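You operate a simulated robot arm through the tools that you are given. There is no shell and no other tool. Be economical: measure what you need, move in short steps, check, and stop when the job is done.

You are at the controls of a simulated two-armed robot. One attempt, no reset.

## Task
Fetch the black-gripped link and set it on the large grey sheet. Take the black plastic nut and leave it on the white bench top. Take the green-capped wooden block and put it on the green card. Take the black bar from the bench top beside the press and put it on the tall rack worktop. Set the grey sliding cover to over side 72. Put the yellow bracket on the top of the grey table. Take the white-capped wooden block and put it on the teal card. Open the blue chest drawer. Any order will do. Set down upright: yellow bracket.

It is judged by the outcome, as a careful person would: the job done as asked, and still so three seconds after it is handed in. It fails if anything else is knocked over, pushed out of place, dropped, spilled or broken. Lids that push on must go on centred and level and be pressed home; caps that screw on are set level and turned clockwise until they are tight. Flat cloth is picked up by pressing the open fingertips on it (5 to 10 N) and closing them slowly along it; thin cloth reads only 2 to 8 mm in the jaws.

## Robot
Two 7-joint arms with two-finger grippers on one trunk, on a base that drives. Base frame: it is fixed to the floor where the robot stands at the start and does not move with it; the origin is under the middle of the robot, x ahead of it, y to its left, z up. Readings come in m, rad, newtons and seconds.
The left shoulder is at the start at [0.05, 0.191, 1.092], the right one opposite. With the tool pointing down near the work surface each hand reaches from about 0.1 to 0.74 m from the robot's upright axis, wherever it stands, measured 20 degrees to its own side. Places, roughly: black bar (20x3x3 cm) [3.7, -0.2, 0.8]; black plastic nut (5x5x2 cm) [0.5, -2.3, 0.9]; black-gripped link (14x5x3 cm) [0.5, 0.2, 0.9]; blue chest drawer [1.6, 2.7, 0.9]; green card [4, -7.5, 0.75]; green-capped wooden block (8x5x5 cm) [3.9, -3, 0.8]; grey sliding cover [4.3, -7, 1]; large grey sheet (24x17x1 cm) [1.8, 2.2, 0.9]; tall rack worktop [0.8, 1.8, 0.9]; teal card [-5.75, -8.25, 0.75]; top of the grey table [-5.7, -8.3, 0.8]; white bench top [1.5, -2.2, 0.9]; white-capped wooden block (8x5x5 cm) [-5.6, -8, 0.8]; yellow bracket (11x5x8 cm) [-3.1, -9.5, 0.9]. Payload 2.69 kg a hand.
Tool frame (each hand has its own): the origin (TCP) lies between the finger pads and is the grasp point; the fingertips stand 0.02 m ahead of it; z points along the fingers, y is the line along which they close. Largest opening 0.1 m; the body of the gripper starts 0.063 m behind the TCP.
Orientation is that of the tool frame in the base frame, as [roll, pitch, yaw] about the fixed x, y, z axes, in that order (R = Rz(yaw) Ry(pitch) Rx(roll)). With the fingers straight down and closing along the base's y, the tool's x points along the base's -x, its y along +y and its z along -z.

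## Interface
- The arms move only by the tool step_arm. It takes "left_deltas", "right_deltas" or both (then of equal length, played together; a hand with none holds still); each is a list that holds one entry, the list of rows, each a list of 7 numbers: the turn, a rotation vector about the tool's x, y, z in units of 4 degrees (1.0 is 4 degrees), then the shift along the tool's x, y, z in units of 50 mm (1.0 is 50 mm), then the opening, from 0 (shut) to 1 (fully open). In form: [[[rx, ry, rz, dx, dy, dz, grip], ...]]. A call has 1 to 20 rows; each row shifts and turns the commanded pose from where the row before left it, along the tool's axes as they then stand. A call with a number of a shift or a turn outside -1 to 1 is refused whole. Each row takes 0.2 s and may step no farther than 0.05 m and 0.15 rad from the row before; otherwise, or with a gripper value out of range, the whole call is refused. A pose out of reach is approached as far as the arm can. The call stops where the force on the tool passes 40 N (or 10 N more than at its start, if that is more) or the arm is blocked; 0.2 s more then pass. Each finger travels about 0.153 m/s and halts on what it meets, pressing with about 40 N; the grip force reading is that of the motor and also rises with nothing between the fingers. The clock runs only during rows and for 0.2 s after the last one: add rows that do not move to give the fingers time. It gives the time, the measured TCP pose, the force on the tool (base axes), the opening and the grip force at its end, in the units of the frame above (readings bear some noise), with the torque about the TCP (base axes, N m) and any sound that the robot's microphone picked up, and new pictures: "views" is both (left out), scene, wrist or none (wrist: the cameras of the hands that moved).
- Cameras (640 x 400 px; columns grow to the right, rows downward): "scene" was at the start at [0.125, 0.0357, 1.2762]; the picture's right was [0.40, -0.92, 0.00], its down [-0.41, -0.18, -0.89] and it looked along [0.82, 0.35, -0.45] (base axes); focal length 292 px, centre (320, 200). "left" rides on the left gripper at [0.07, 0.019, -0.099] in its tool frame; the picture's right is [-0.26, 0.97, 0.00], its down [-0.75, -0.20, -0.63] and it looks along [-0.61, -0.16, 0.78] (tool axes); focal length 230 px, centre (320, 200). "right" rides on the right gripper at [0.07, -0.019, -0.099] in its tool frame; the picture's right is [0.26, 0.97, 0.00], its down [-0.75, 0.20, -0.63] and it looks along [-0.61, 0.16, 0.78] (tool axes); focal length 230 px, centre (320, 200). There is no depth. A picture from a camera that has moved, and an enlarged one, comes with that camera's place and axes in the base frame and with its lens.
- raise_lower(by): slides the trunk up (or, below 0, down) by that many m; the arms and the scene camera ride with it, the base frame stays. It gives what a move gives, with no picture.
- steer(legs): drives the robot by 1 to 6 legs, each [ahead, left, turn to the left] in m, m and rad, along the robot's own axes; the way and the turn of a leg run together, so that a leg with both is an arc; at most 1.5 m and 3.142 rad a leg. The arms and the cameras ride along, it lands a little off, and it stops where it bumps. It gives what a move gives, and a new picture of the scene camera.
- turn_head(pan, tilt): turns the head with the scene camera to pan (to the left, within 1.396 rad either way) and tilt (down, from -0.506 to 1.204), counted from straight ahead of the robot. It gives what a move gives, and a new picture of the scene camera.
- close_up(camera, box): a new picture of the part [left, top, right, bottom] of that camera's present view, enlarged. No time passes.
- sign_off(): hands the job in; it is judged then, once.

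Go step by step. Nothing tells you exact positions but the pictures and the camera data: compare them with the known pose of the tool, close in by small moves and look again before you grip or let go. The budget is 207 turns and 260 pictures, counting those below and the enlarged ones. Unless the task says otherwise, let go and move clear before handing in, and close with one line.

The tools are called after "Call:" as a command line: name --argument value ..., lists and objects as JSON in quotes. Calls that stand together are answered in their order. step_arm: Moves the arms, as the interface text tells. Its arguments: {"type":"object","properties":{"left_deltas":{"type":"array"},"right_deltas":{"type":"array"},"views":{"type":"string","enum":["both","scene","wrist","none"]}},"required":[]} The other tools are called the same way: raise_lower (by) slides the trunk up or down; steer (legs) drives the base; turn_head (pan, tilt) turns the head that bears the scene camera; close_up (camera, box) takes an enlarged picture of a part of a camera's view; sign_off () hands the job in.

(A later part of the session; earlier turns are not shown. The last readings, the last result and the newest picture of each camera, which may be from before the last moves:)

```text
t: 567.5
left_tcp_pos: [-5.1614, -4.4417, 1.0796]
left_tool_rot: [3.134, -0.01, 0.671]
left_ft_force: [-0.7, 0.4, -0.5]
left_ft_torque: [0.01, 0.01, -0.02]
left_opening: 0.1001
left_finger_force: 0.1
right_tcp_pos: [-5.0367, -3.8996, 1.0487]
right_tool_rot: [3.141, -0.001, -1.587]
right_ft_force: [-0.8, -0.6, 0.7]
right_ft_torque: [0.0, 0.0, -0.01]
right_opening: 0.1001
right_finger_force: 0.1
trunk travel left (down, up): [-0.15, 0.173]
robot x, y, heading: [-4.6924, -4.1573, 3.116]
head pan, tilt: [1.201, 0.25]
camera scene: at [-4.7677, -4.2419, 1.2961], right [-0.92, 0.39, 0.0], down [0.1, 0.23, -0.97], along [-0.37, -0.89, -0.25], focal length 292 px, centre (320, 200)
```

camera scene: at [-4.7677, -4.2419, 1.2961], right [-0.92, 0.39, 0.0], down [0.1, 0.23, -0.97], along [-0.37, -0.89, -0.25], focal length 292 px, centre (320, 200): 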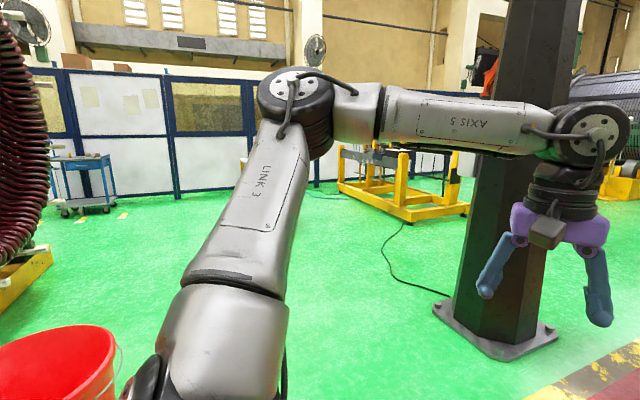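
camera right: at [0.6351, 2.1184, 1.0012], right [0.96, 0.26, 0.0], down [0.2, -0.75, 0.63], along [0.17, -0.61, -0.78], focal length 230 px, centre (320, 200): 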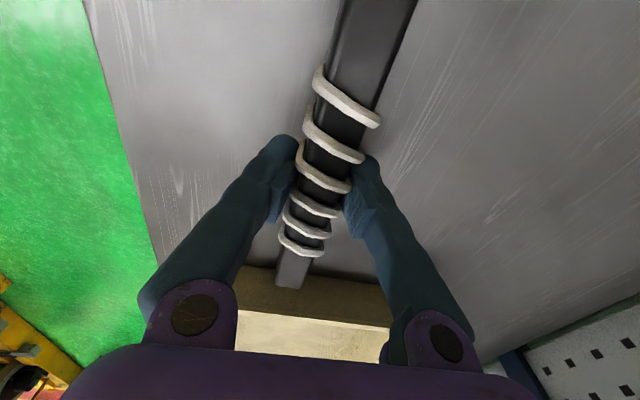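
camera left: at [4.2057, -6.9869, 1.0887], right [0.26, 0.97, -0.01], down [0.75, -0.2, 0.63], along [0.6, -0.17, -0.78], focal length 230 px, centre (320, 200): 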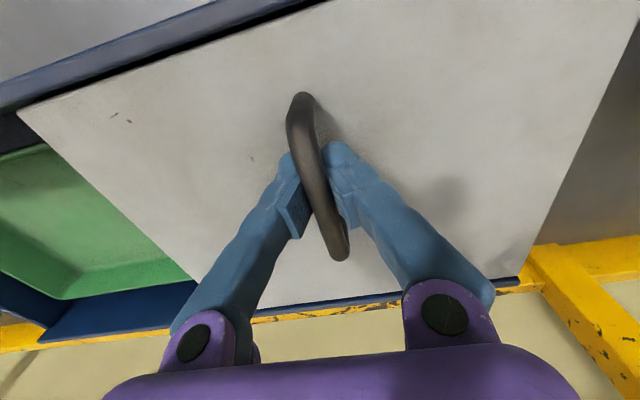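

The bracket's blue cart is at about (-3.1, -9.5) and the grey table near (-5.8, -8). I'll drive south between the bucket and the crane column.

Call:
steer --legs '[[0.3, 0, 0], [0, 0, 1.597], [1.5, 0, 0], [1.4, 0, 0]]'

Call:
turn_head --pan 0.0 --tilt 0.3

```text
t: 587.0
left_tcp_pos: [-4.5918, -7.4732, 1.08]
left_tool_rot: [3.133, -0.007, 2.319]
left_ft_force: [1.2, 0.6, -0.3]
left_ft_torque: [-0.01, 0.0, -0.01]
left_opening: 0.0998
left_finger_force: 0.1
right_tcp_pos: [-5.1402, -7.391, 1.0501]
right_tool_rot: [3.141, 0.001, 0.059]
right_ft_force: [0.4, 0.3, 0.1]
right_ft_torque: [0.03, -0.03, -0.03]
right_opening: 0.0996
right_finger_force: 0.0
trunk travel left (down, up): [-0.15, 0.173]
robot x, y, heading: [-4.909, -7.0263, -1.519]
head pan, tilt: [1.201, 0.25]
camera scene: at [-4.8202, -7.0981, 1.2961], right [-0.32, -0.95, 0.0], down [-0.23, 0.08, -0.97], along [0.92, -0.31, -0.25], focal length 292 px, centre (320, 200)
```

scene: 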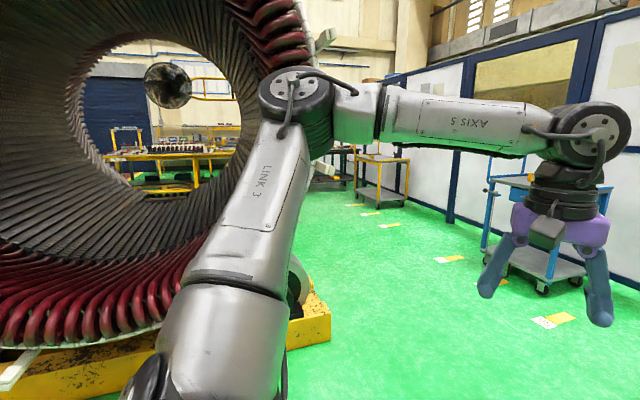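

```text
t: 588.4
left_tcp_pos: [-4.5917, -7.4731, 1.0806]
left_tool_rot: [3.135, -0.009, 2.318]
left_ft_force: [0.0, 0.0, -0.5]
left_ft_torque: [0.01, 0.0, 0.01]
left_opening: 0.1
left_finger_force: 0.1
right_tcp_pos: [-5.142, -7.3921, 1.0499]
right_tool_rot: [3.14, 0.0, 0.059]
right_ft_force: [0.2, 0.4, 0.0]
right_ft_torque: [0.0, 0.02, -0.03]
right_opening: 0.1001
right_finger_force: 0.1
trunk travel left (down, up): [-0.15, 0.173]
robot x, y, heading: [-4.9134, -7.0296, -1.52]
head pan, tilt: [0.0, 0.3]
camera scene: at [-4.9042, -7.1617, 1.2914], right [-1.0, -0.05, 0.0], down [-0.01, 0.3, -0.96], along [0.05, -0.95, -0.3], focal length 292 px, centre (320, 200)
```

scene: 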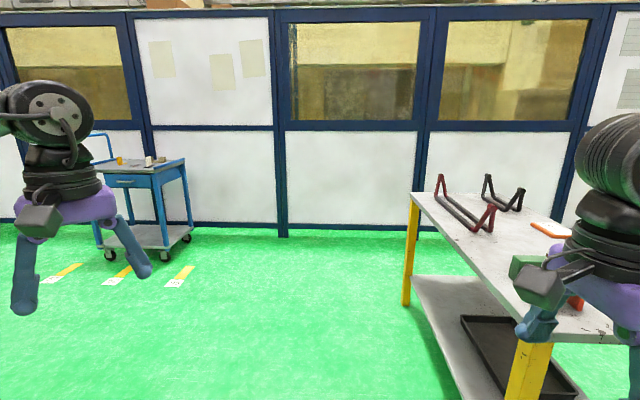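

I see the blue cart (bracket on top) and the grey table with brackets to the right. I'll move to in front of the cart.

Call:
steer --legs '[[0.3, 0.4, -0.05], [1.1, 0, 0], [0, 0.95, 0]]'

Call:
turn_head --pan 0.1 --tilt 0.45

```text
t: 606.0
left_tcp_pos: [-3.2378, -8.8652, 1.0807]
left_tool_rot: [3.135, -0.008, 2.268]
left_ft_force: [-0.4, 0.4, 0.5]
left_ft_torque: [-0.02, -0.01, 0.03]
left_opening: 0.0998
left_finger_force: 0.1
right_tcp_pos: [-3.7842, -8.7553, 1.0481]
right_tool_rot: [3.141, 0.0, 0.007]
right_ft_force: [0.1, 0.2, 0.8]
right_ft_torque: [0.01, 0.0, 0.04]
right_opening: 0.1002
right_finger_force: 0.1
trunk travel left (down, up): [-0.15, 0.173]
robot x, y, heading: [-3.5358, -8.4076, -1.572]
head pan, tilt: [0.0, 0.3]
camera scene: at [-3.5343, -8.5382, 1.2914], right [-1.0, 0.0, 0.0], down [0.0, 0.3, -0.96], along [0.0, -0.96, -0.3], focal length 292 px, centre (320, 200)
```

scene: 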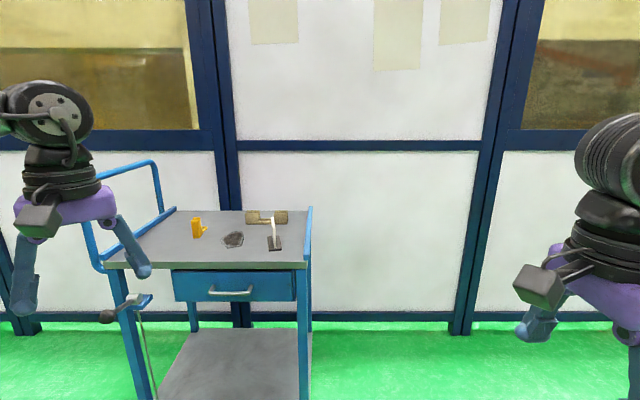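

```text
t: 606.7
left_tcp_pos: [-3.2375, -8.8655, 1.0801]
left_tool_rot: [3.134, -0.009, 2.267]
left_ft_force: [0.4, 0.5, 0.3]
left_ft_torque: [0.0, 0.0, 0.01]
left_opening: 0.1
left_finger_force: 0.0
right_tcp_pos: [-3.7825, -8.7557, 1.0502]
right_tool_rot: [-3.141, 0.0, 0.01]
right_ft_force: [0.5, -0.3, 0.3]
right_ft_torque: [0.0, 0.03, 0.0]
right_opening: 0.1
right_finger_force: 0.0
trunk travel left (down, up): [-0.15, 0.173]
robot x, y, heading: [-3.5366, -8.4071, -1.574]
head pan, tilt: [0.099, 0.45]
camera scene: at [-3.5253, -8.5363, 1.2775], right [-1.0, -0.1, 0.0], down [-0.04, 0.43, -0.9], along [0.09, -0.9, -0.43], focal length 292 px, centre (320, 200)
```

scene: 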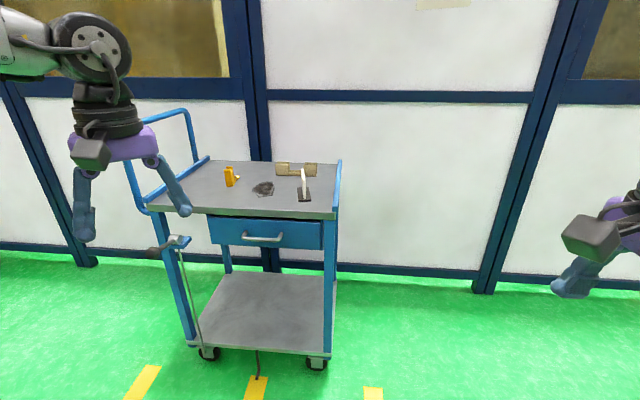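

Call:
close_up --camera "scene" --box '[190, 150, 350, 230]'

```text
4.00 times, centred on (270, 190) of scene
camera zoom: at [-3.5253, -8.5363, 1.2775], right [-1.0, -0.1, 0.0], down [-0.04, 0.43, -0.9], along [0.09, -0.9, -0.43], focal length 1166 px, centre (520, 240)
```

zoom: 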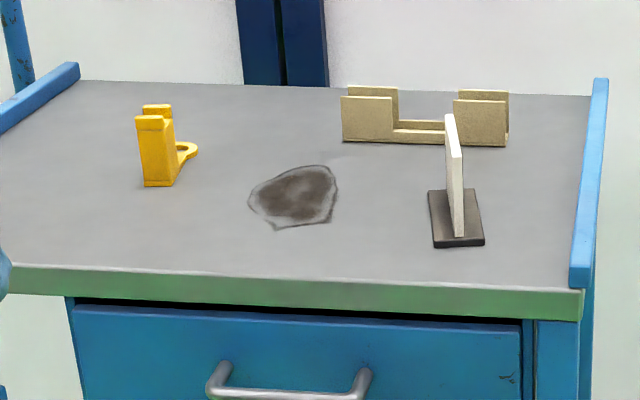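

The yellow bracket stands at about [-3.08, -9.54] near the cart's handle. The right hand suits it; I'll move in and view it from the right wrist.

Call:
steer --legs '[[0, 0.66, 0], [0.5, 0, 0]]'

Call:
turn_head --pan -0.3 --tilt 0.6

Call:
close_up --camera "right" --box '[0, 0, 640, 400]'

```text
t: 615.5
left_tcp_pos: [-2.564, -9.3603, 1.0808]
left_tool_rot: [3.135, -0.009, 2.282]
left_ft_force: [0.5, -0.2, -0.4]
left_ft_torque: [0.04, -0.02, 0.0]
left_opening: 0.0998
left_finger_force: 0.1
right_tcp_pos: [-3.1104, -9.2577, 1.0502]
right_tool_rot: [3.141, 0.0, 0.022]
right_ft_force: [-0.4, -0.3, 1.1]
right_ft_torque: [0.0, 0.01, 0.0]
right_opening: 0.1001
right_finger_force: 0.0
trunk travel left (down, up): [-0.15, 0.173]
robot x, y, heading: [-2.868, -8.9048, -1.556]
head pan, tilt: [0.099, 0.45]
camera scene: at [-2.8557, -9.0357, 1.2774], right [-0.99, -0.11, 0.0], down [-0.05, 0.43, -0.9], along [0.1, -0.89, -0.44], focal length 292 px, centre (320, 200)
```

scene: 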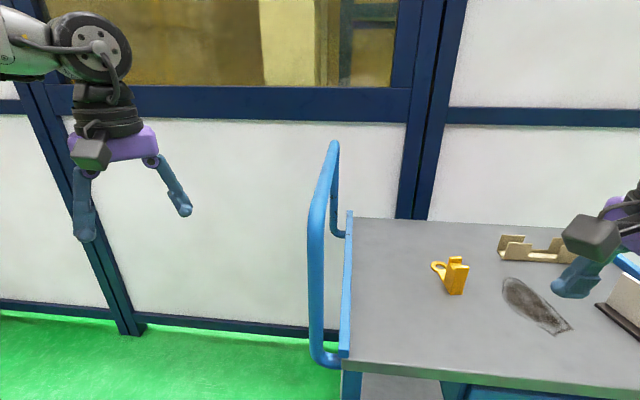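

```text
t: 616.4
left_tcp_pos: [-2.5643, -9.3605, 1.0801]
left_tool_rot: [3.134, -0.008, 2.283]
left_ft_force: [0.2, -0.4, 0.5]
left_ft_torque: [0.02, 0.01, 0.03]
left_opening: 0.1
left_finger_force: 0.1
right_tcp_pos: [-3.1113, -9.2581, 1.0488]
right_tool_rot: [3.141, 0.0, 0.022]
right_ft_force: [-1.0, 0.4, 0.1]
right_ft_torque: [0.01, -0.02, 0.01]
right_opening: 0.0999
right_finger_force: 0.0
trunk travel left (down, up): [-0.15, 0.173]
robot x, y, heading: [-2.8709, -8.9058, -1.56]
head pan, tilt: [-0.3, 0.6]
camera scene: at [-2.891, -9.0288, 1.2639], right [-0.96, 0.28, 0.0], down [0.16, 0.54, -0.83], along [-0.23, -0.79, -0.56], focal length 292 px, centre (320, 200)
```

scene: 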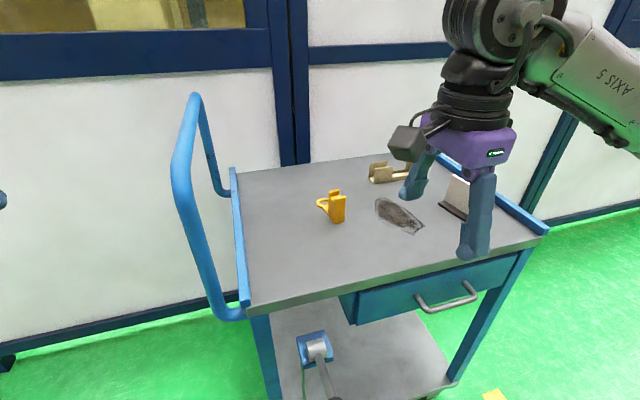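

```text
1.00 times, centred on (320, 200) of right (not enlarged: the box is as wide or as high as the picture)
camera zoom: at [-3.0413, -9.238, 1.1489], right [0.28, -0.96, 0.0], down [-0.75, -0.22, 0.63], along [-0.61, -0.18, -0.78], focal length 230 px, centre (320, 200)
```

zoom: 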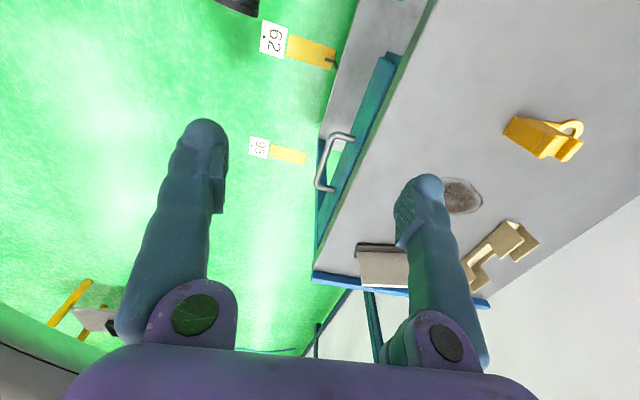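

Call:
close_up --camera "right" --box '[490, 100, 600, 170]'

Call:
close_up --camera "scene" --box '[290, 170, 380, 240]'

```text
5.71 times, centred on (545, 135) of right
camera zoom: at [-3.0413, -9.238, 1.1489], right [0.28, -0.96, 0.0], down [-0.75, -0.22, 0.63], along [-0.61, -0.18, -0.78], focal length 1315 px, centre (-966, 571)
```

zoom: 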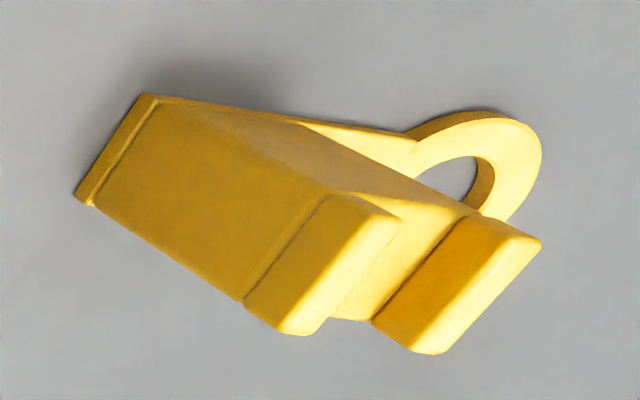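

```text
5.71 times, centred on (335, 205) of scene
camera zoom: at [-2.891, -9.0288, 1.2639], right [-0.96, 0.28, 0.0], down [0.16, 0.54, -0.83], along [-0.23, -0.79, -0.56], focal length 1666 px, centre (234, 171)
```

zoom: 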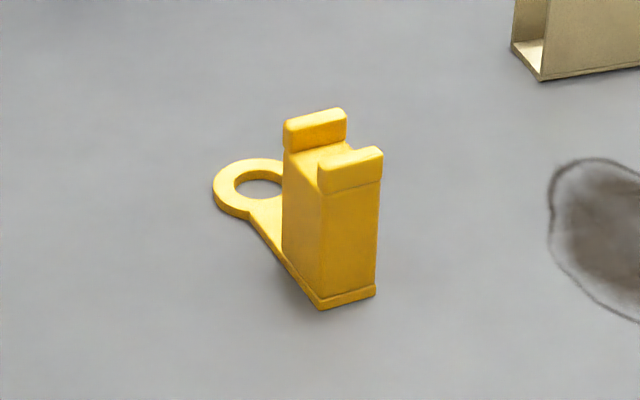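

The bracket is a column (≈2.4 cm wide in x, ~8 cm tall) on a base plate with a ring at the back. I'll grip the column across x. I'll turn the robot slightly left and rotate the right wrist.

Call:
steer --legs '[[0.062, -0.177, 0], [0, 0, 0.3]]'

Call:
step_arm --right_deltas '[[[0, 0, -1, 0, 0, -0.1, 1], [0, 0, -1, 0, 0, 0, 1], [0, 0, -1, 0, 0, 0, 1], [0, 0, -1, 0, 0, 0, 1], [0, 0, -1, 0, 0, 0, 1], [0, 0, -1, 0, 0, 0, 1], [0, 0, -1, 0, 0, 0, 1], [0, 0, -1, 0, 0, 0, 1], [0, 0, -1, 0, 0, 0, 1], [0, 0, -1, 0, 0, 0, 1], [0, 0, -1, 0, 0, 0, 1], [0, 0, -1, 0, 0, 0, 1], [0, 0, -1, 0, 0, 0, 1], [0, 0, -1, 0, 0, 0, 1], [0, 0, -1, 0, 0, 0, 1], [0, 0, -1, 0, 0, 0, 1], [0, 0, -1, 0, 0, 0, 1], [0, 0, -1, 0, 0, 0, 1], [0, 0, -1, 0, 0, 0, 1], [0, 0, 0, 0, 0, 0, 1]]]' --views "both"

```text
t: 619.5
left_tcp_pos: [-2.6158, -9.3141, 1.0793]
left_tool_rot: [3.135, -0.01, 2.584]
left_ft_force: [0.1, 0.7, -0.4]
left_ft_torque: [0.04, 0.0, 0.0]
left_opening: 0.1
left_finger_force: 0.0
right_tcp_pos: [-3.1672, -9.3786, 1.0491]
right_tool_rot: [3.141, 0.002, 0.324]
right_ft_force: [-0.3, 0.5, 0.1]
right_ft_torque: [0.0, 0.0, -0.02]
right_opening: 0.0998
right_finger_force: 0.1
trunk travel left (down, up): [-0.15, 0.173]
robot x, y, heading: [-3.0433, -8.9708, -1.258]
head pan, tilt: [-0.3, 0.6]
camera scene: at [-3.027, -9.095, 1.2639], right [-1.0, -0.02, 0.0], down [-0.01, 0.56, -0.83], along [0.01, -0.83, -0.56], focal length 292 px, centre (320, 200)
```

scene: 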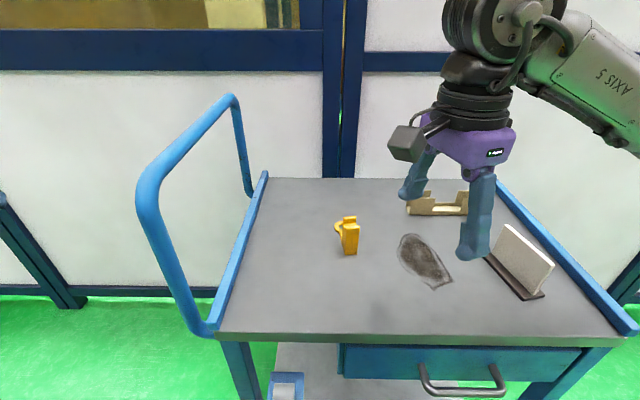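

```text
t: 623.8
left_tcp_pos: [-2.6159, -9.3138, 1.0793]
left_tool_rot: [3.134, -0.008, 2.584]
left_ft_force: [1.0, -0.6, 0.3]
left_ft_torque: [0.0, 0.06, 0.0]
left_opening: 0.0998
left_finger_force: 0.1
right_tcp_pos: [-3.1668, -9.3792, 1.0539]
right_tool_rot: [-3.141, -0.001, 1.653]
right_ft_force: [-0.3, 0.5, 0.0]
right_ft_torque: [-0.01, -0.02, 0.02]
right_opening: 0.1002
right_finger_force: 0.1
trunk travel left (down, up): [-0.15, 0.173]
robot x, y, heading: [-3.0432, -8.9678, -1.255]
head pan, tilt: [-0.3, 0.6]
camera scene: at [-3.0273, -9.0951, 1.2639], right [-1.0, -0.02, 0.0], down [-0.01, 0.56, -0.83], along [0.01, -0.82, -0.56], focal length 292 px, centre (320, 200)
camera right: at [-3.1924, -9.3112, 1.1542], right [0.94, 0.34, 0.0], down [0.26, -0.73, 0.63], along [0.21, -0.59, -0.78], focal length 230 px, centre (320, 200)
```

scene: 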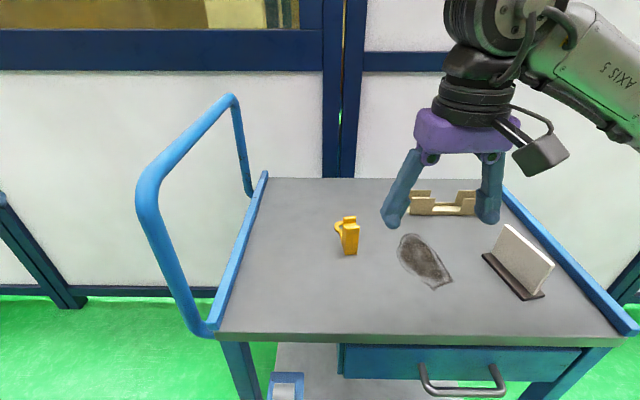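
right: 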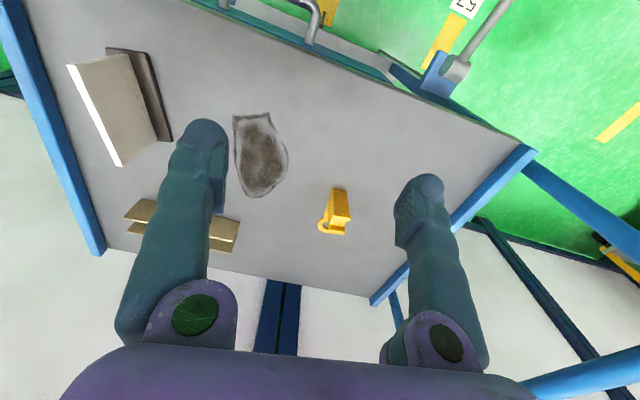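

Call:
close_up --camera "right" --box '[300, 170, 380, 250]'

```text
5.00 times, centred on (340, 210) of right
camera zoom: at [-3.1924, -9.3112, 1.1542], right [0.94, 0.34, 0.0], down [0.26, -0.73, 0.63], along [0.21, -0.59, -0.78], focal length 1150 px, centre (220, 150)
```

zoom: 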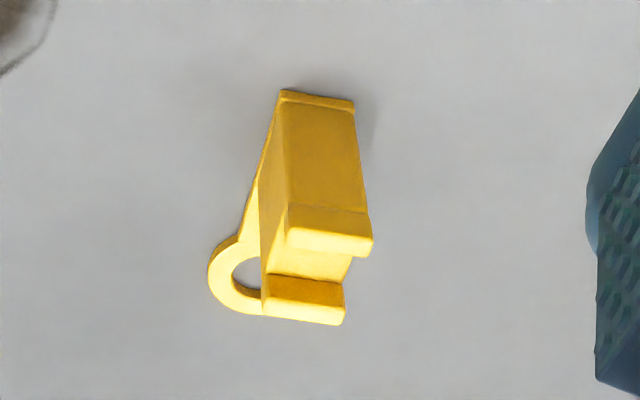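

The column top centre is at about [-3.088, -9.516, 0.93]. I'll move above it.

Call:
step_arm --right_deltas '[[[0, 0, 0, -0.715, 0.338, 0.47, 1], [0, 0, 0, -0.715, 0.338, 0.47, 0.7], [0, 0, 0, -0.715, 0.338, 0.47, 0.6], [0, 0, 0, -0.715, 0.338, 0.47, 0.6], [0, 0, -0.6, 0, 0, 0, 0.6], [0, 0, 0, 0, 0, 0, 0.6]]]' --views "both"

```text
t: 625.1
left_tcp_pos: [-2.6157, -9.3127, 1.0809]
left_tool_rot: [3.134, -0.008, 2.585]
left_ft_force: [-0.5, -0.3, -0.4]
left_ft_torque: [0.0, -0.02, -0.01]
left_opening: 0.0998
left_finger_force: 0.1
right_tcp_pos: [-3.0887, -9.5161, 0.9596]
right_tool_rot: [-3.141, 0.0, 1.696]
right_ft_force: [0.2, 0.4, -0.3]
right_ft_torque: [0.03, -0.03, 0.02]
right_opening: 0.0597
right_finger_force: 0.1
trunk travel left (down, up): [-0.15, 0.173]
robot x, y, heading: [-3.0427, -8.9689, -1.248]
head pan, tilt: [-0.3, 0.6]
camera scene: at [-3.0272, -9.0952, 1.2639], right [-1.0, -0.02, 0.0], down [-0.01, 0.56, -0.82], along [0.01, -0.82, -0.57], focal length 292 px, centre (320, 200)
camera right: at [-3.1164, -9.45, 1.0588], right [0.93, 0.38, 0.0], down [0.29, -0.72, 0.63], along [0.24, -0.58, -0.78], focal length 230 px, centre (320, 200)
```

scene: 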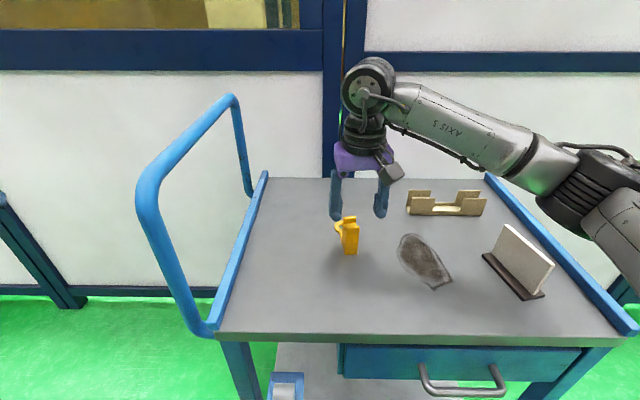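
right: 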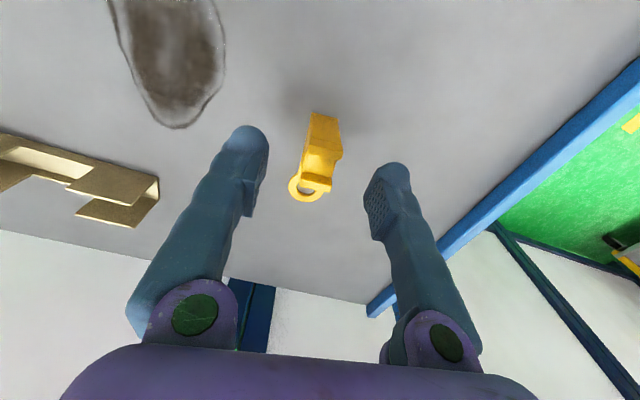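

The column is centred between the fingers. Descend and grip.

Call:
step_arm --right_deltas '[[[0, 0, 0, -0.08, 0, 0.5, 0.6], [0, 0, 0, 0, 0, 0.5, 0.6], [0, 0, 0, 0, 0, 0.2, 0.6], [0, 0, 0, 0, 0, 0, 0.6]]]' --views "wrist"

```text
t: 626.1
left_tcp_pos: [-2.6163, -9.313, 1.0796]
left_tool_rot: [3.135, -0.009, 2.585]
left_ft_force: [0.7, -0.5, -0.4]
left_ft_torque: [-0.02, -0.03, -0.02]
left_opening: 0.0998
left_finger_force: 0.0
right_tcp_pos: [-3.0907, -9.5206, 0.9005]
right_tool_rot: [-3.14, 0.0, 1.693]
right_ft_force: [-0.2, -0.3, 1.0]
right_ft_torque: [-0.01, 0.02, 0.01]
right_opening: 0.0599
right_finger_force: 0.1
trunk travel left (down, up): [-0.15, 0.173]
robot x, y, heading: [-3.0415, -8.9709, -1.25]
head pan, tilt: [-0.3, 0.6]
camera right: at [-3.1168, -9.4534, 0.9992], right [0.93, 0.37, 0.0], down [0.29, -0.72, 0.63], along [0.24, -0.58, -0.78], focal length 230 px, centre (320, 200)
```

right: 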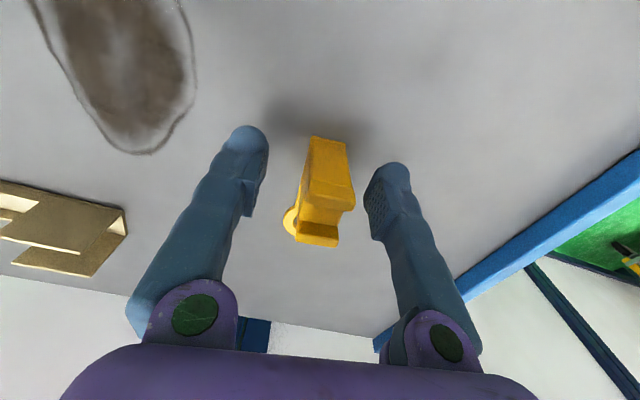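

Call:
step_arm --right_deltas '[[[0, 0, 0, 0.05, 0.02, 0.1, 0.6], [0, 0, 0, 0, 0, 0, 0.4], [0, 0, 0, 0, 0, 0, 0.25], [0, 0, 0, 0, 0, 0, 0.15], [0, 0, 0, 0, 0, 0, 0.1], [0, 0, 0, 0, 0, 0, 0.1]]]' --views "wrist"

```text
t: 627.5
left_tcp_pos: [-2.6155, -9.3125, 1.0807]
left_tool_rot: [3.137, -0.009, 2.583]
left_ft_force: [-0.7, 0.3, -0.8]
left_ft_torque: [0.01, -0.02, -0.03]
left_opening: 0.1001
left_finger_force: 0.1
right_tcp_pos: [-3.0886, -9.5179, 0.8951]
right_tool_rot: [3.14, 0.0, 1.694]
right_ft_force: [-0.1, -0.1, 0.0]
right_ft_torque: [0.04, -0.01, 0.0]
right_opening: 0.0248
right_finger_force: 39.8
trunk travel left (down, up): [-0.15, 0.173]
robot x, y, heading: [-3.045, -8.9664, -1.256]
head pan, tilt: [-0.3, 0.6]
camera right: at [-3.1158, -9.4511, 0.9945], right [0.93, 0.37, 0.0], down [0.29, -0.72, 0.63], along [0.24, -0.58, -0.78], focal length 230 px, centre (320, 200)
```

right: 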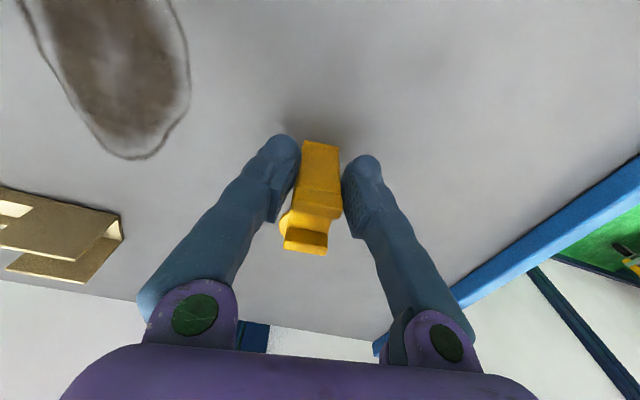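

Gripped. Lift and retract.

Call:
step_arm --right_deltas '[[[0, 0, 0, 0, 0, -0.4, 0], [0, 0, 0, 0, 0, -0.8, 0], [0, 0, 0, 0, 0, -0.9, 0], [0, 0, 0, 0, 0, -0.9, 0], [0, 0, 0, 0.6, -0.3, -0.4, 0], [0, 0, 0, 0.8, -0.3, 0, 0], [0, 0, 0, 0.8, -0.3, 0, 0], [0, 0, 0, 0, 0, 0, 0]]]' --views "both"

```text
t: 629.4
left_tcp_pos: [-2.6157, -9.3142, 1.08]
left_tool_rot: [3.135, -0.008, 2.585]
left_ft_force: [-0.7, -0.4, 0.1]
left_ft_torque: [0.01, -0.02, 0.03]
left_opening: 0.1
left_finger_force: 0.0
right_tcp_pos: [-3.148, -9.4147, 1.0654]
right_tool_rot: [3.141, 0.001, 1.693]
right_ft_force: [0.1, 0.1, -1.1]
right_ft_torque: [0.02, 0.03, 0.0]
right_opening: 0.0245
right_finger_force: 40.1
trunk travel left (down, up): [-0.15, 0.173]
robot x, y, heading: [-3.041, -8.9695, -1.253]
head pan, tilt: [-0.3, 0.6]
camera scene: at [-3.027, -9.0955, 1.2638], right [-1.0, -0.02, 0.0], down [-0.01, 0.57, -0.82], along [0.01, -0.82, -0.57], focal length 292 px, centre (320, 200)
camera right: at [-3.1748, -9.3481, 1.1649], right [0.93, 0.37, 0.0], down [0.29, -0.72, 0.63], along [0.24, -0.58, -0.78], focal length 230 px, centre (320, 200)
```

scene: 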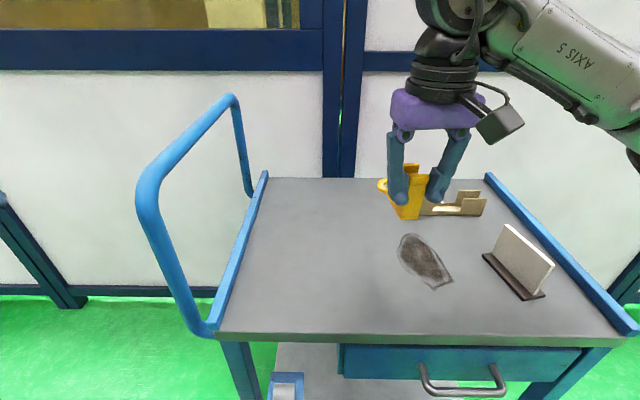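
right: 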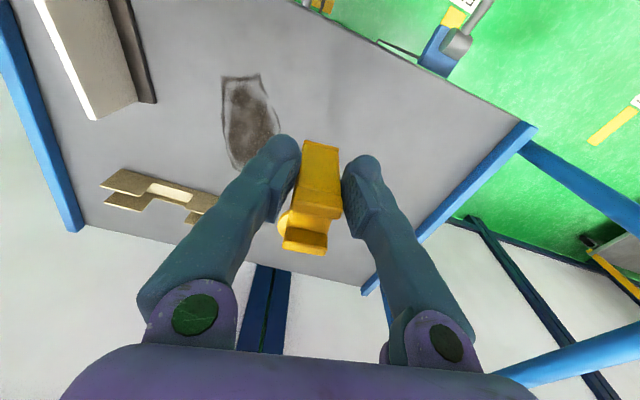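

The bracket is held upright. I'll back off and head west to the grey table's east side.

Call:
steer --legs '[[-0.4, 0, 0], [0, 0, -1.889], [1.3, -0.35, 0]]'

Call:
turn_head --pan 0.0 --tilt 0.4

```text
t: 642.8
left_tcp_pos: [-4.9323, -8.4512, 1.0806]
left_tool_rot: [3.135, -0.009, 0.643]
left_ft_force: [-0.8, -0.8, -0.1]
left_ft_torque: [-0.03, 0.0, 0.0]
left_opening: 0.1001
left_finger_force: 0.1
right_tcp_pos: [-4.8342, -7.9195, 1.065]
right_tool_rot: [-3.141, 0.0, -0.249]
right_ft_force: [0.4, 0.7, -0.3]
right_ft_torque: [-0.04, -0.03, 0.0]
right_opening: 0.0247
right_finger_force: 40.4
trunk travel left (down, up): [-0.15, 0.173]
robot x, y, heading: [-4.4534, -8.1817, 3.09]
head pan, tilt: [-0.3, 0.6]
camera scene: at [-4.5785, -8.1472, 1.2639], right [0.35, 0.94, 0.0], down [0.53, -0.2, -0.82], along [-0.77, 0.29, -0.57], focal length 292 px, centre (320, 200)
```

scene: 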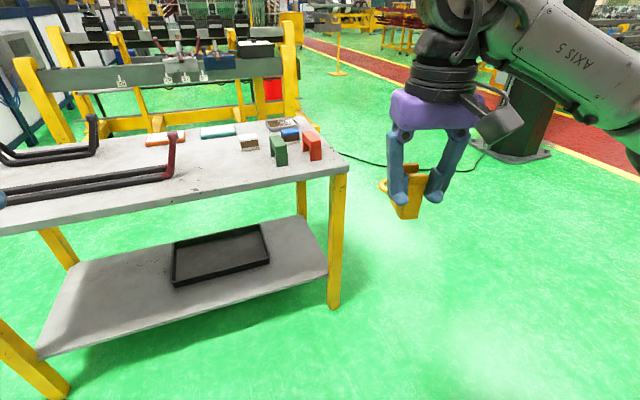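

```text
t: 643.6
left_tcp_pos: [-4.9333, -8.4516, 1.0808]
left_tool_rot: [3.135, -0.009, 0.644]
left_ft_force: [0.1, 0.6, -0.1]
left_ft_torque: [0.02, 0.01, -0.01]
left_opening: 0.1
left_finger_force: 0.1
right_tcp_pos: [-4.8344, -7.9181, 1.0655]
right_tool_rot: [3.141, 0.0, -0.25]
right_ft_force: [-1.4, -0.4, -0.5]
right_ft_torque: [-0.02, -0.03, 0.04]
right_opening: 0.0245
right_finger_force: 40.3
trunk travel left (down, up): [-0.15, 0.173]
robot x, y, heading: [-4.4588, -8.1809, 3.086]
head pan, tilt: [0.0, 0.4]
camera scene: at [-4.588, -8.1728, 1.2821], right [0.06, 1.0, 0.0], down [0.39, -0.02, -0.92], along [-0.92, 0.05, -0.39], focal length 292 px, centre (320, 200)
```

scene: 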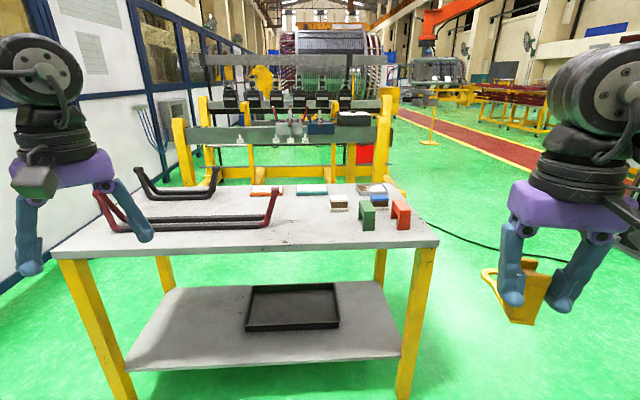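

Call:
close_up --camera "scene" --box '[230, 170, 430, 260]'

```text
3.20 times, centred on (330, 215) of scene
camera zoom: at [-4.588, -8.1728, 1.2821], right [0.06, 1.0, 0.0], down [0.39, -0.02, -0.92], along [-0.92, 0.05, -0.39], focal length 933 px, centre (288, 152)
```

zoom: 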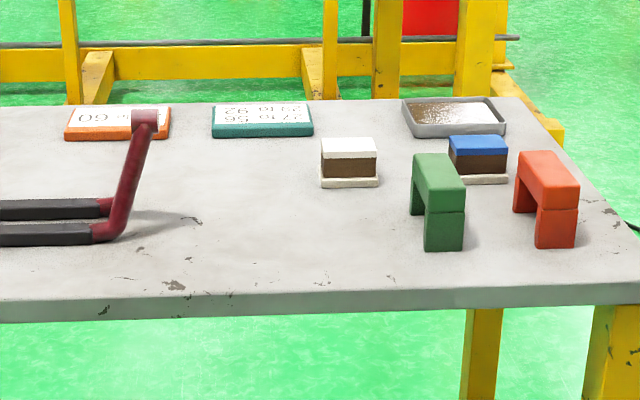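

I can see the teal card (~[-5.765, -8.145]), the white-capped block (~[-5.587, -8.045]) and free space at the table's front. I'll put the bracket at about [-5.44, -8.15].

Call:
steer --legs '[[0, 0.2, 0.055], [0.45, 0, 0]]'

Call:
turn_head --pan -0.2 --tilt 0.6

```text
t: 648.3
left_tcp_pos: [-5.3754, -8.6701, 1.0803]
left_tool_rot: [3.135, -0.009, 0.688]
left_ft_force: [0.0, 0.0, 0.4]
left_ft_torque: [0.0, 0.01, -0.02]
left_opening: 0.1001
left_finger_force: 0.0
right_tcp_pos: [-5.2998, -8.1343, 1.0665]
right_tool_rot: [-3.141, 0.0, -0.203]
right_ft_force: [-0.9, 0.0, -0.5]
right_ft_torque: [0.0, -0.04, 0.02]
right_opening: 0.0246
right_finger_force: 39.5
trunk travel left (down, up): [-0.15, 0.173]
robot x, y, heading: [-4.9079, -8.3752, 3.129]
head pan, tilt: [0.0, 0.4]
camera scene: at [-5.0425, -8.3768, 1.2821], right [0.01, 1.0, 0.0], down [0.39, 0.0, -0.92], along [-0.92, 0.01, -0.39], focal length 292 px, centre (320, 200)
```

scene: 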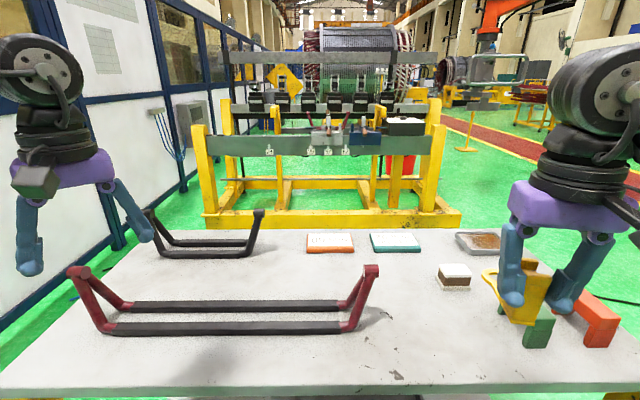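

```text
t: 649.1
left_tcp_pos: [-5.3724, -8.671, 1.0806]
left_tool_rot: [3.135, -0.01, 0.689]
left_ft_force: [0.2, 0.3, 0.1]
left_ft_torque: [-0.01, -0.02, 0.03]
left_opening: 0.0999
left_finger_force: 0.0
right_tcp_pos: [-5.2989, -8.1343, 1.0666]
right_tool_rot: [3.141, 0.001, -0.204]
right_ft_force: [-0.8, 1.0, -1.1]
right_ft_torque: [0.01, -0.03, 0.01]
right_opening: 0.0247
right_finger_force: 40.2
trunk travel left (down, up): [-0.15, 0.173]
robot x, y, heading: [-4.9089, -8.3777, 3.134]
head pan, tilt: [-0.201, 0.6]
camera scene: at [-5.0359, -8.3594, 1.264], right [0.21, 0.98, 0.0], down [0.55, -0.12, -0.83], along [-0.81, 0.17, -0.56], focal length 292 px, centre (320, 200)
```

scene: 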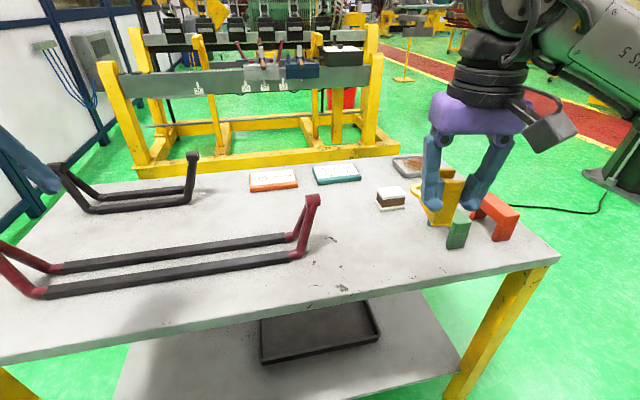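

The spot [-5.42, -8.15] is clear. I'll move the bracket above it.

Call:
step_arm --right_deltas '[[[0, 0, 0, -0.46, 0.16, 0.6, 0], [0, 0, 0, -0.46, 0.16, 0.6, 0], [0, 0, 0, -0.46, 0.16, 0.6, 0], [0, 0, 0, -0.46, 0.16, 0.6, 0], [0, 0, 0, -0.46, 0.16, 0.6, 0], [0, 0, 0, 0, 0, 0, 0]]]' --views "both"

```text
t: 650.5
left_tcp_pos: [-5.3733, -8.6699, 1.0805]
left_tool_rot: [3.136, -0.01, 0.689]
left_ft_force: [0.3, 0.4, -0.7]
left_ft_torque: [0.0, -0.02, -0.01]
left_opening: 0.1004
left_finger_force: 0.1
right_tcp_pos: [-5.4222, -8.1508, 0.9161]
right_tool_rot: [-3.141, 0.001, -0.204]
right_ft_force: [-0.3, -0.1, -0.7]
right_ft_torque: [0.01, -0.03, 0.02]
right_opening: 0.0247
right_finger_force: 39.5
trunk travel left (down, up): [-0.15, 0.173]
robot x, y, heading: [-4.9135, -8.3769, 3.13]
head pan, tilt: [-0.201, 0.6]
camera scene: at [-5.0357, -8.3593, 1.264], right [0.21, 0.98, 0.0], down [0.55, -0.12, -0.83], along [-0.81, 0.17, -0.56], focal length 292 px, centre (320, 200)
camera right: at [-5.3496, -8.1465, 1.0152], right [0.06, -1.0, 0.0], down [-0.78, -0.04, 0.63], along [-0.63, -0.04, -0.78], focal length 230 px, centre (320, 200)
```

scene: 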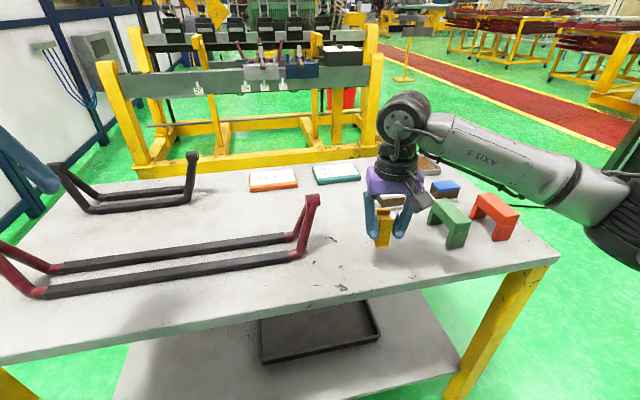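
right: 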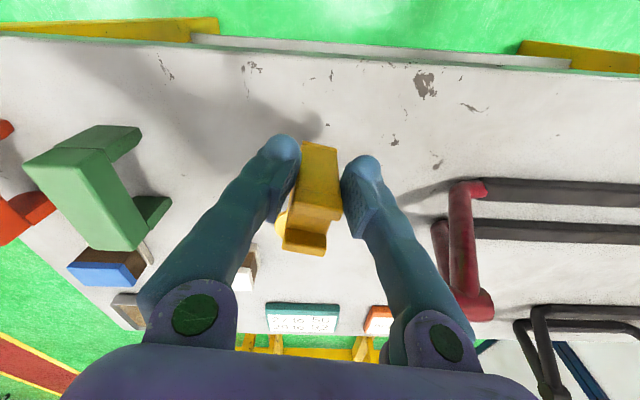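

Clear all around. I'll lower toward the table in small steps.

Call:
step_arm --right_deltas '[[[0, 0, 0, 0, 0, 0.3, 0], [0, 0, 0, 0, 0, 0.3, 0], [0, 0, 0, 0, 0, 0.1, 0], [0, 0, 0, 0, 0, 0.06, 0], [0, 0, 0, 0, 0, 0, 0]]]' --views "scene"

```text
t: 651.7
left_tcp_pos: [-5.3736, -8.67, 1.0808]
left_tool_rot: [3.134, -0.007, 0.689]
left_ft_force: [-0.1, -0.3, -0.4]
left_ft_torque: [-0.01, -0.02, -0.03]
left_opening: 0.0999
left_finger_force: 0.0
right_tcp_pos: [-5.4203, -8.1517, 0.8775]
right_tool_rot: [-3.141, 0.0, -0.205]
right_ft_force: [0.5, 0.2, -1.8]
right_ft_torque: [0.01, -0.06, 0.01]
right_opening: 0.0246
right_finger_force: 40.0
trunk travel left (down, up): [-0.15, 0.173]
robot x, y, heading: [-4.9139, -8.3798, 3.131]
head pan, tilt: [-0.201, 0.6]
camera scene: at [-5.0359, -8.3593, 1.2639], right [0.21, 0.98, 0.0], down [0.55, -0.12, -0.83], along [-0.81, 0.17, -0.56], focal length 292 px, centre (320, 200)
```

scene: 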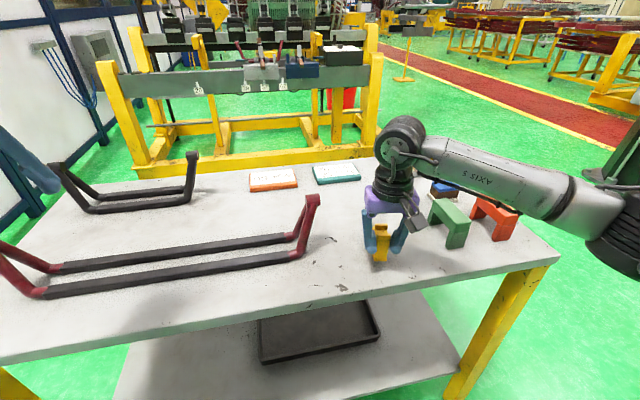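

Call:
step_arm --right_deltas '[[[0, 0, 0, 0, 0, 0.06, 0], [0, 0, 0, 0, 0, 0.06, 0], [0, 0, 0, 0, 0, 0.05, 0], [0, 0, 0, 0, 0, 0, 0]]]' --views "none"

```text
t: 652.7
left_tcp_pos: [-5.3747, -8.6711, 1.0803]
left_tool_rot: [3.136, -0.007, 0.687]
left_ft_force: [-0.2, 0.2, -0.4]
left_ft_torque: [0.0, -0.02, -0.02]
left_opening: 0.1
left_finger_force: 0.2
right_tcp_pos: [-5.42, -8.1487, 0.869]
right_tool_rot: [3.142, -0.001, -0.204]
right_ft_force: [-0.5, 0.3, -1.1]
right_ft_torque: [0.02, 0.0, 0.04]
right_opening: 0.0247
right_finger_force: 39.9
trunk travel left (down, up): [-0.15, 0.173]
robot x, y, heading: [-4.9102, -8.3756, 3.135]
head pan, tilt: [-0.201, 0.6]
```

Call:
step_arm --right_deltas '[[[0, 0, 0, 0, 0, 0.05, 0], [0, 0, 0, 0, 0, 0.05, 0], [0, 0, 0, 0, 0, 0.04, 0], [0, 0, 0, 0, 0, 0, 0]]]' --views "wrist"

```text
t: 653.7
left_tcp_pos: [-5.3738, -8.6696, 1.0799]
left_tool_rot: [3.135, -0.009, 0.686]
left_ft_force: [-0.6, -0.6, 0.4]
left_ft_torque: [0.0, -0.03, -0.02]
left_opening: 0.0999
left_finger_force: 0.2
right_tcp_pos: [-5.4198, -8.1504, 0.8618]
right_tool_rot: [-3.141, 0.0, -0.205]
right_ft_force: [0.4, -0.6, -0.7]
right_ft_torque: [-0.01, -0.04, 0.01]
right_opening: 0.0247
right_finger_force: 40.0
trunk travel left (down, up): [-0.15, 0.173]
robot x, y, heading: [-4.9108, -8.3757, 3.134]
head pan, tilt: [-0.201, 0.6]
camera right: at [-5.3492, -8.1458, 0.9617], right [0.06, -1.0, 0.0], down [-0.78, -0.04, 0.63], along [-0.63, -0.04, -0.78], focal length 230 px, centre (320, 200)
```

right: 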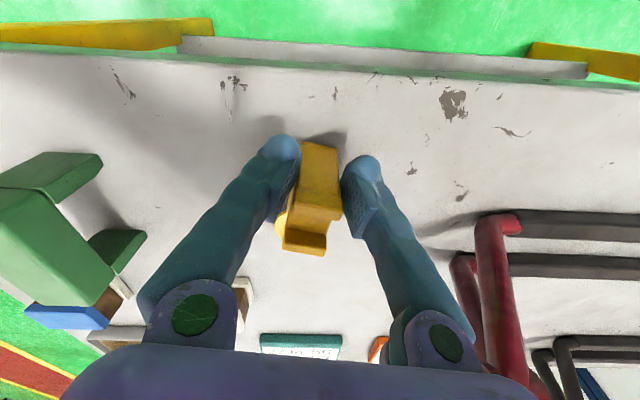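

Call:
step_arm --right_deltas '[[[0, 0, 0, 0, 0, 0.05, 0], [0, 0, 0, 0, 0, 0.05, 0], [0, 0, 0, 0, 0, 0.05, 0], [0, 0, 0, 0, 0, 0, 0]]]' --views "none"

```text
t: 654.7
left_tcp_pos: [-5.3747, -8.6694, 1.0805]
left_tool_rot: [3.135, -0.008, 0.688]
left_ft_force: [0.5, -0.5, 1.0]
left_ft_torque: [0.02, -0.01, -0.01]
left_opening: 0.0998
left_finger_force: 0.0
right_tcp_pos: [-5.4219, -8.1503, 0.8547]
right_tool_rot: [3.141, -0.002, -0.204]
right_ft_force: [-0.4, -0.3, -1.5]
right_ft_torque: [-0.01, -0.03, -0.01]
right_opening: 0.0244
right_finger_force: 40.0
trunk travel left (down, up): [-0.15, 0.173]
robot x, y, heading: [-4.9088, -8.3787, 3.136]
head pan, tilt: [-0.201, 0.6]
```

Call:
step_arm --right_deltas '[[[0, 0, 0, 0, 0, 0.05, 0], [0, 0, 0, 0, 0, 0.05, 0], [0, 0, 0, 0, 0, 0.05, 0], [0, 0, 0, 0, 0, 0, 0]]]' --views "none"

```text
t: 655.7
left_tcp_pos: [-5.3716, -8.6713, 1.0814]
left_tool_rot: [3.14, -0.006, 0.687]
left_ft_force: [-0.2, 0.7, -0.4]
left_ft_torque: [-0.02, 0.01, 0.02]
left_opening: 0.0999
left_finger_force: 0.1
right_tcp_pos: [-5.4202, -8.1512, 0.8519]
right_tool_rot: [3.139, 0.01, -0.204]
right_ft_force: [-2.4, 4.3, 31.5]
right_ft_torque: [0.1, 0.25, -0.03]
right_opening: 0.0249
right_finger_force: 40.2
trunk travel left (down, up): [-0.15, 0.173]
robot x, y, heading: [-4.9116, -8.3794, 3.136]
head pan, tilt: [-0.201, 0.6]
```

Contact. I'll ease off, open and lift clear.

Call:
step_arm --right_deltas '[[[0, 0, 0, 0, 0, -0.07, 0], [0, 0, 0, 0, 0, 0, 0.4], [0, 0, 0, 0, 0, 0, 0.55], [0, 0, 0, 0, 0, 0, 0.55], [0, 0, 0, 0, 0, -0.4, 0.55], [0, 0, 0, 0, 0, -0.8, 0.55], [0, 0, 0, 0, 0, -0.9, 0.55], [0, 0, 0, 0, 0, -0.9, 0.55], [0, 0, 0, 0.7, -0.3, -0.5, 0.55], [0, 0, 0, 0.7, -0.3, -0.3, 0.7]]]' --views "both"

```text
t: 657.9
left_tcp_pos: [-5.3727, -8.6702, 1.0807]
left_tool_rot: [3.137, -0.009, 0.689]
left_ft_force: [0.4, -0.2, 0.2]
left_ft_torque: [0.0, 0.04, -0.03]
left_opening: 0.1
left_finger_force: 0.1
right_tcp_pos: [-5.3463, -8.1336, 1.0406]
right_tool_rot: [-3.141, 0.002, -0.205]
right_ft_force: [0.3, 0.5, -0.1]
right_ft_torque: [0.01, 0.01, 0.01]
right_opening: 0.07
right_finger_force: 0.1
trunk travel left (down, up): [-0.15, 0.173]
robot x, y, heading: [-4.9104, -8.3806, 3.131]
head pan, tilt: [-0.201, 0.6]
camera scene: at [-5.0352, -8.3593, 1.264], right [0.21, 0.98, 0.0], down [0.55, -0.12, -0.83], along [-0.81, 0.17, -0.56], focal length 292 px, centre (320, 200)
camera right: at [-5.2737, -8.1293, 1.1397], right [0.06, -1.0, 0.0], down [-0.78, -0.04, 0.63], along [-0.63, -0.04, -0.78], focal length 230 px, centre (320, 200)
```

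scene: 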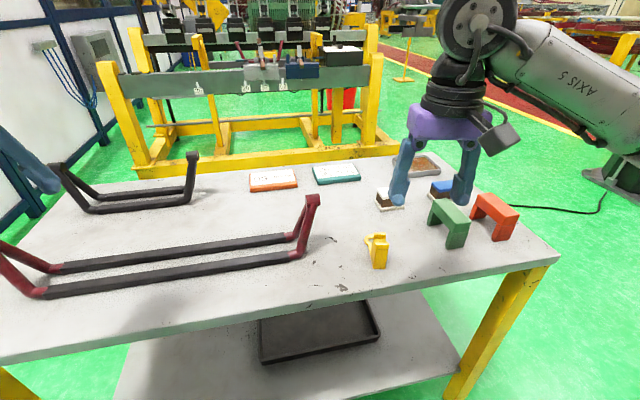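
right: 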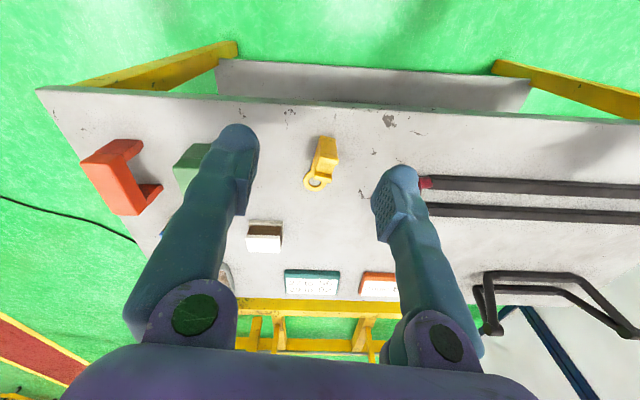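

The bracket stands upright on the table. The teal card is near the table's west edge, so I'll go around the north side to the west side, which is open.

Call:
steer --legs '[[-0.4, 0, 0], [0, -1.1, 0.01], [1.5, 0, 0], [0.65, 0, 0]]'

Call:
turn_head --pan 1.2 --tilt 0.4

```text
t: 680.2
left_tcp_pos: [-7.1207, -7.5337, 1.0802]
left_tool_rot: [3.134, -0.009, 0.678]
left_ft_force: [0.1, 0.3, -0.2]
left_ft_torque: [-0.03, -0.02, 0.0]
left_opening: 0.0997
left_finger_force: 0.0
right_tcp_pos: [-7.0882, -6.9972, 1.0395]
right_tool_rot: [3.141, -0.001, -0.214]
right_ft_force: [0.1, 0.8, 0.2]
right_ft_torque: [-0.02, -0.02, 0.0]
right_opening: 0.0701
right_finger_force: 0.0
trunk travel left (down, up): [-0.15, 0.173]
robot x, y, heading: [-6.6561, -7.2423, 3.12]
head pan, tilt: [-0.201, 0.6]
camera scene: at [-6.7806, -7.2259, 1.2639], right [0.22, 0.98, 0.0], down [0.55, -0.12, -0.82], along [-0.8, 0.18, -0.57], focal length 292 px, centre (320, 200)
```

scene: 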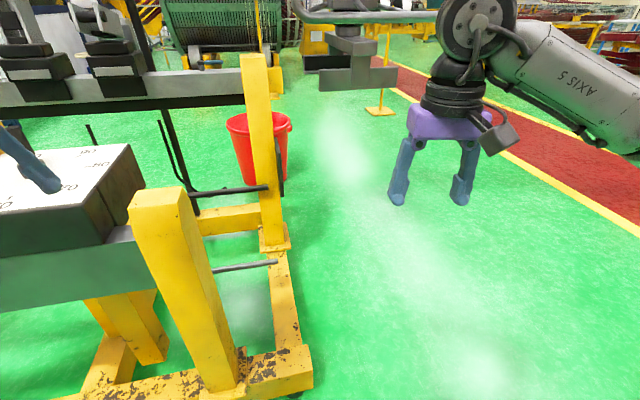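

```text
t: 681.8
left_tcp_pos: [-7.1203, -7.5332, 1.08]
left_tool_rot: [3.135, -0.007, 0.678]
left_ft_force: [-1.2, 0.1, 1.1]
left_ft_torque: [0.01, 0.0, 0.0]
left_opening: 0.0999
left_finger_force: 0.1
right_tcp_pos: [-7.0885, -6.9975, 1.0395]
right_tool_rot: [3.141, 0.0, -0.213]
right_ft_force: [0.4, -0.5, -0.1]
right_ft_torque: [-0.02, 0.02, 0.02]
right_opening: 0.0699
right_finger_force: 0.2
trunk travel left (down, up): [-0.15, 0.173]
robot x, y, heading: [-6.6558, -7.2497, 3.121]
head pan, tilt: [1.201, 0.4]
camera scene: at [-6.7293, -7.3309, 1.2821], right [-0.92, 0.38, 0.0], down [0.15, 0.36, -0.92], along [-0.35, -0.85, -0.39], focal length 292 px, centre (320, 200)
```

scene: 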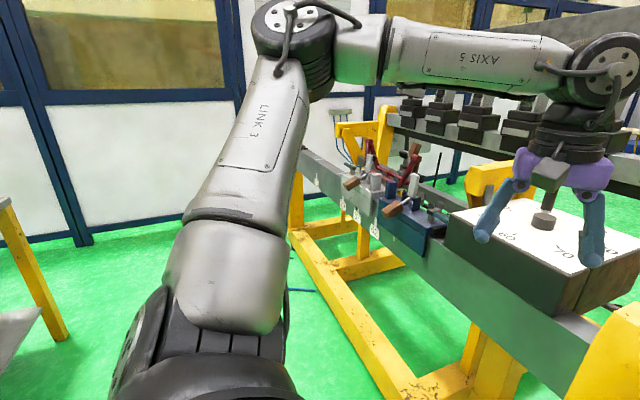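

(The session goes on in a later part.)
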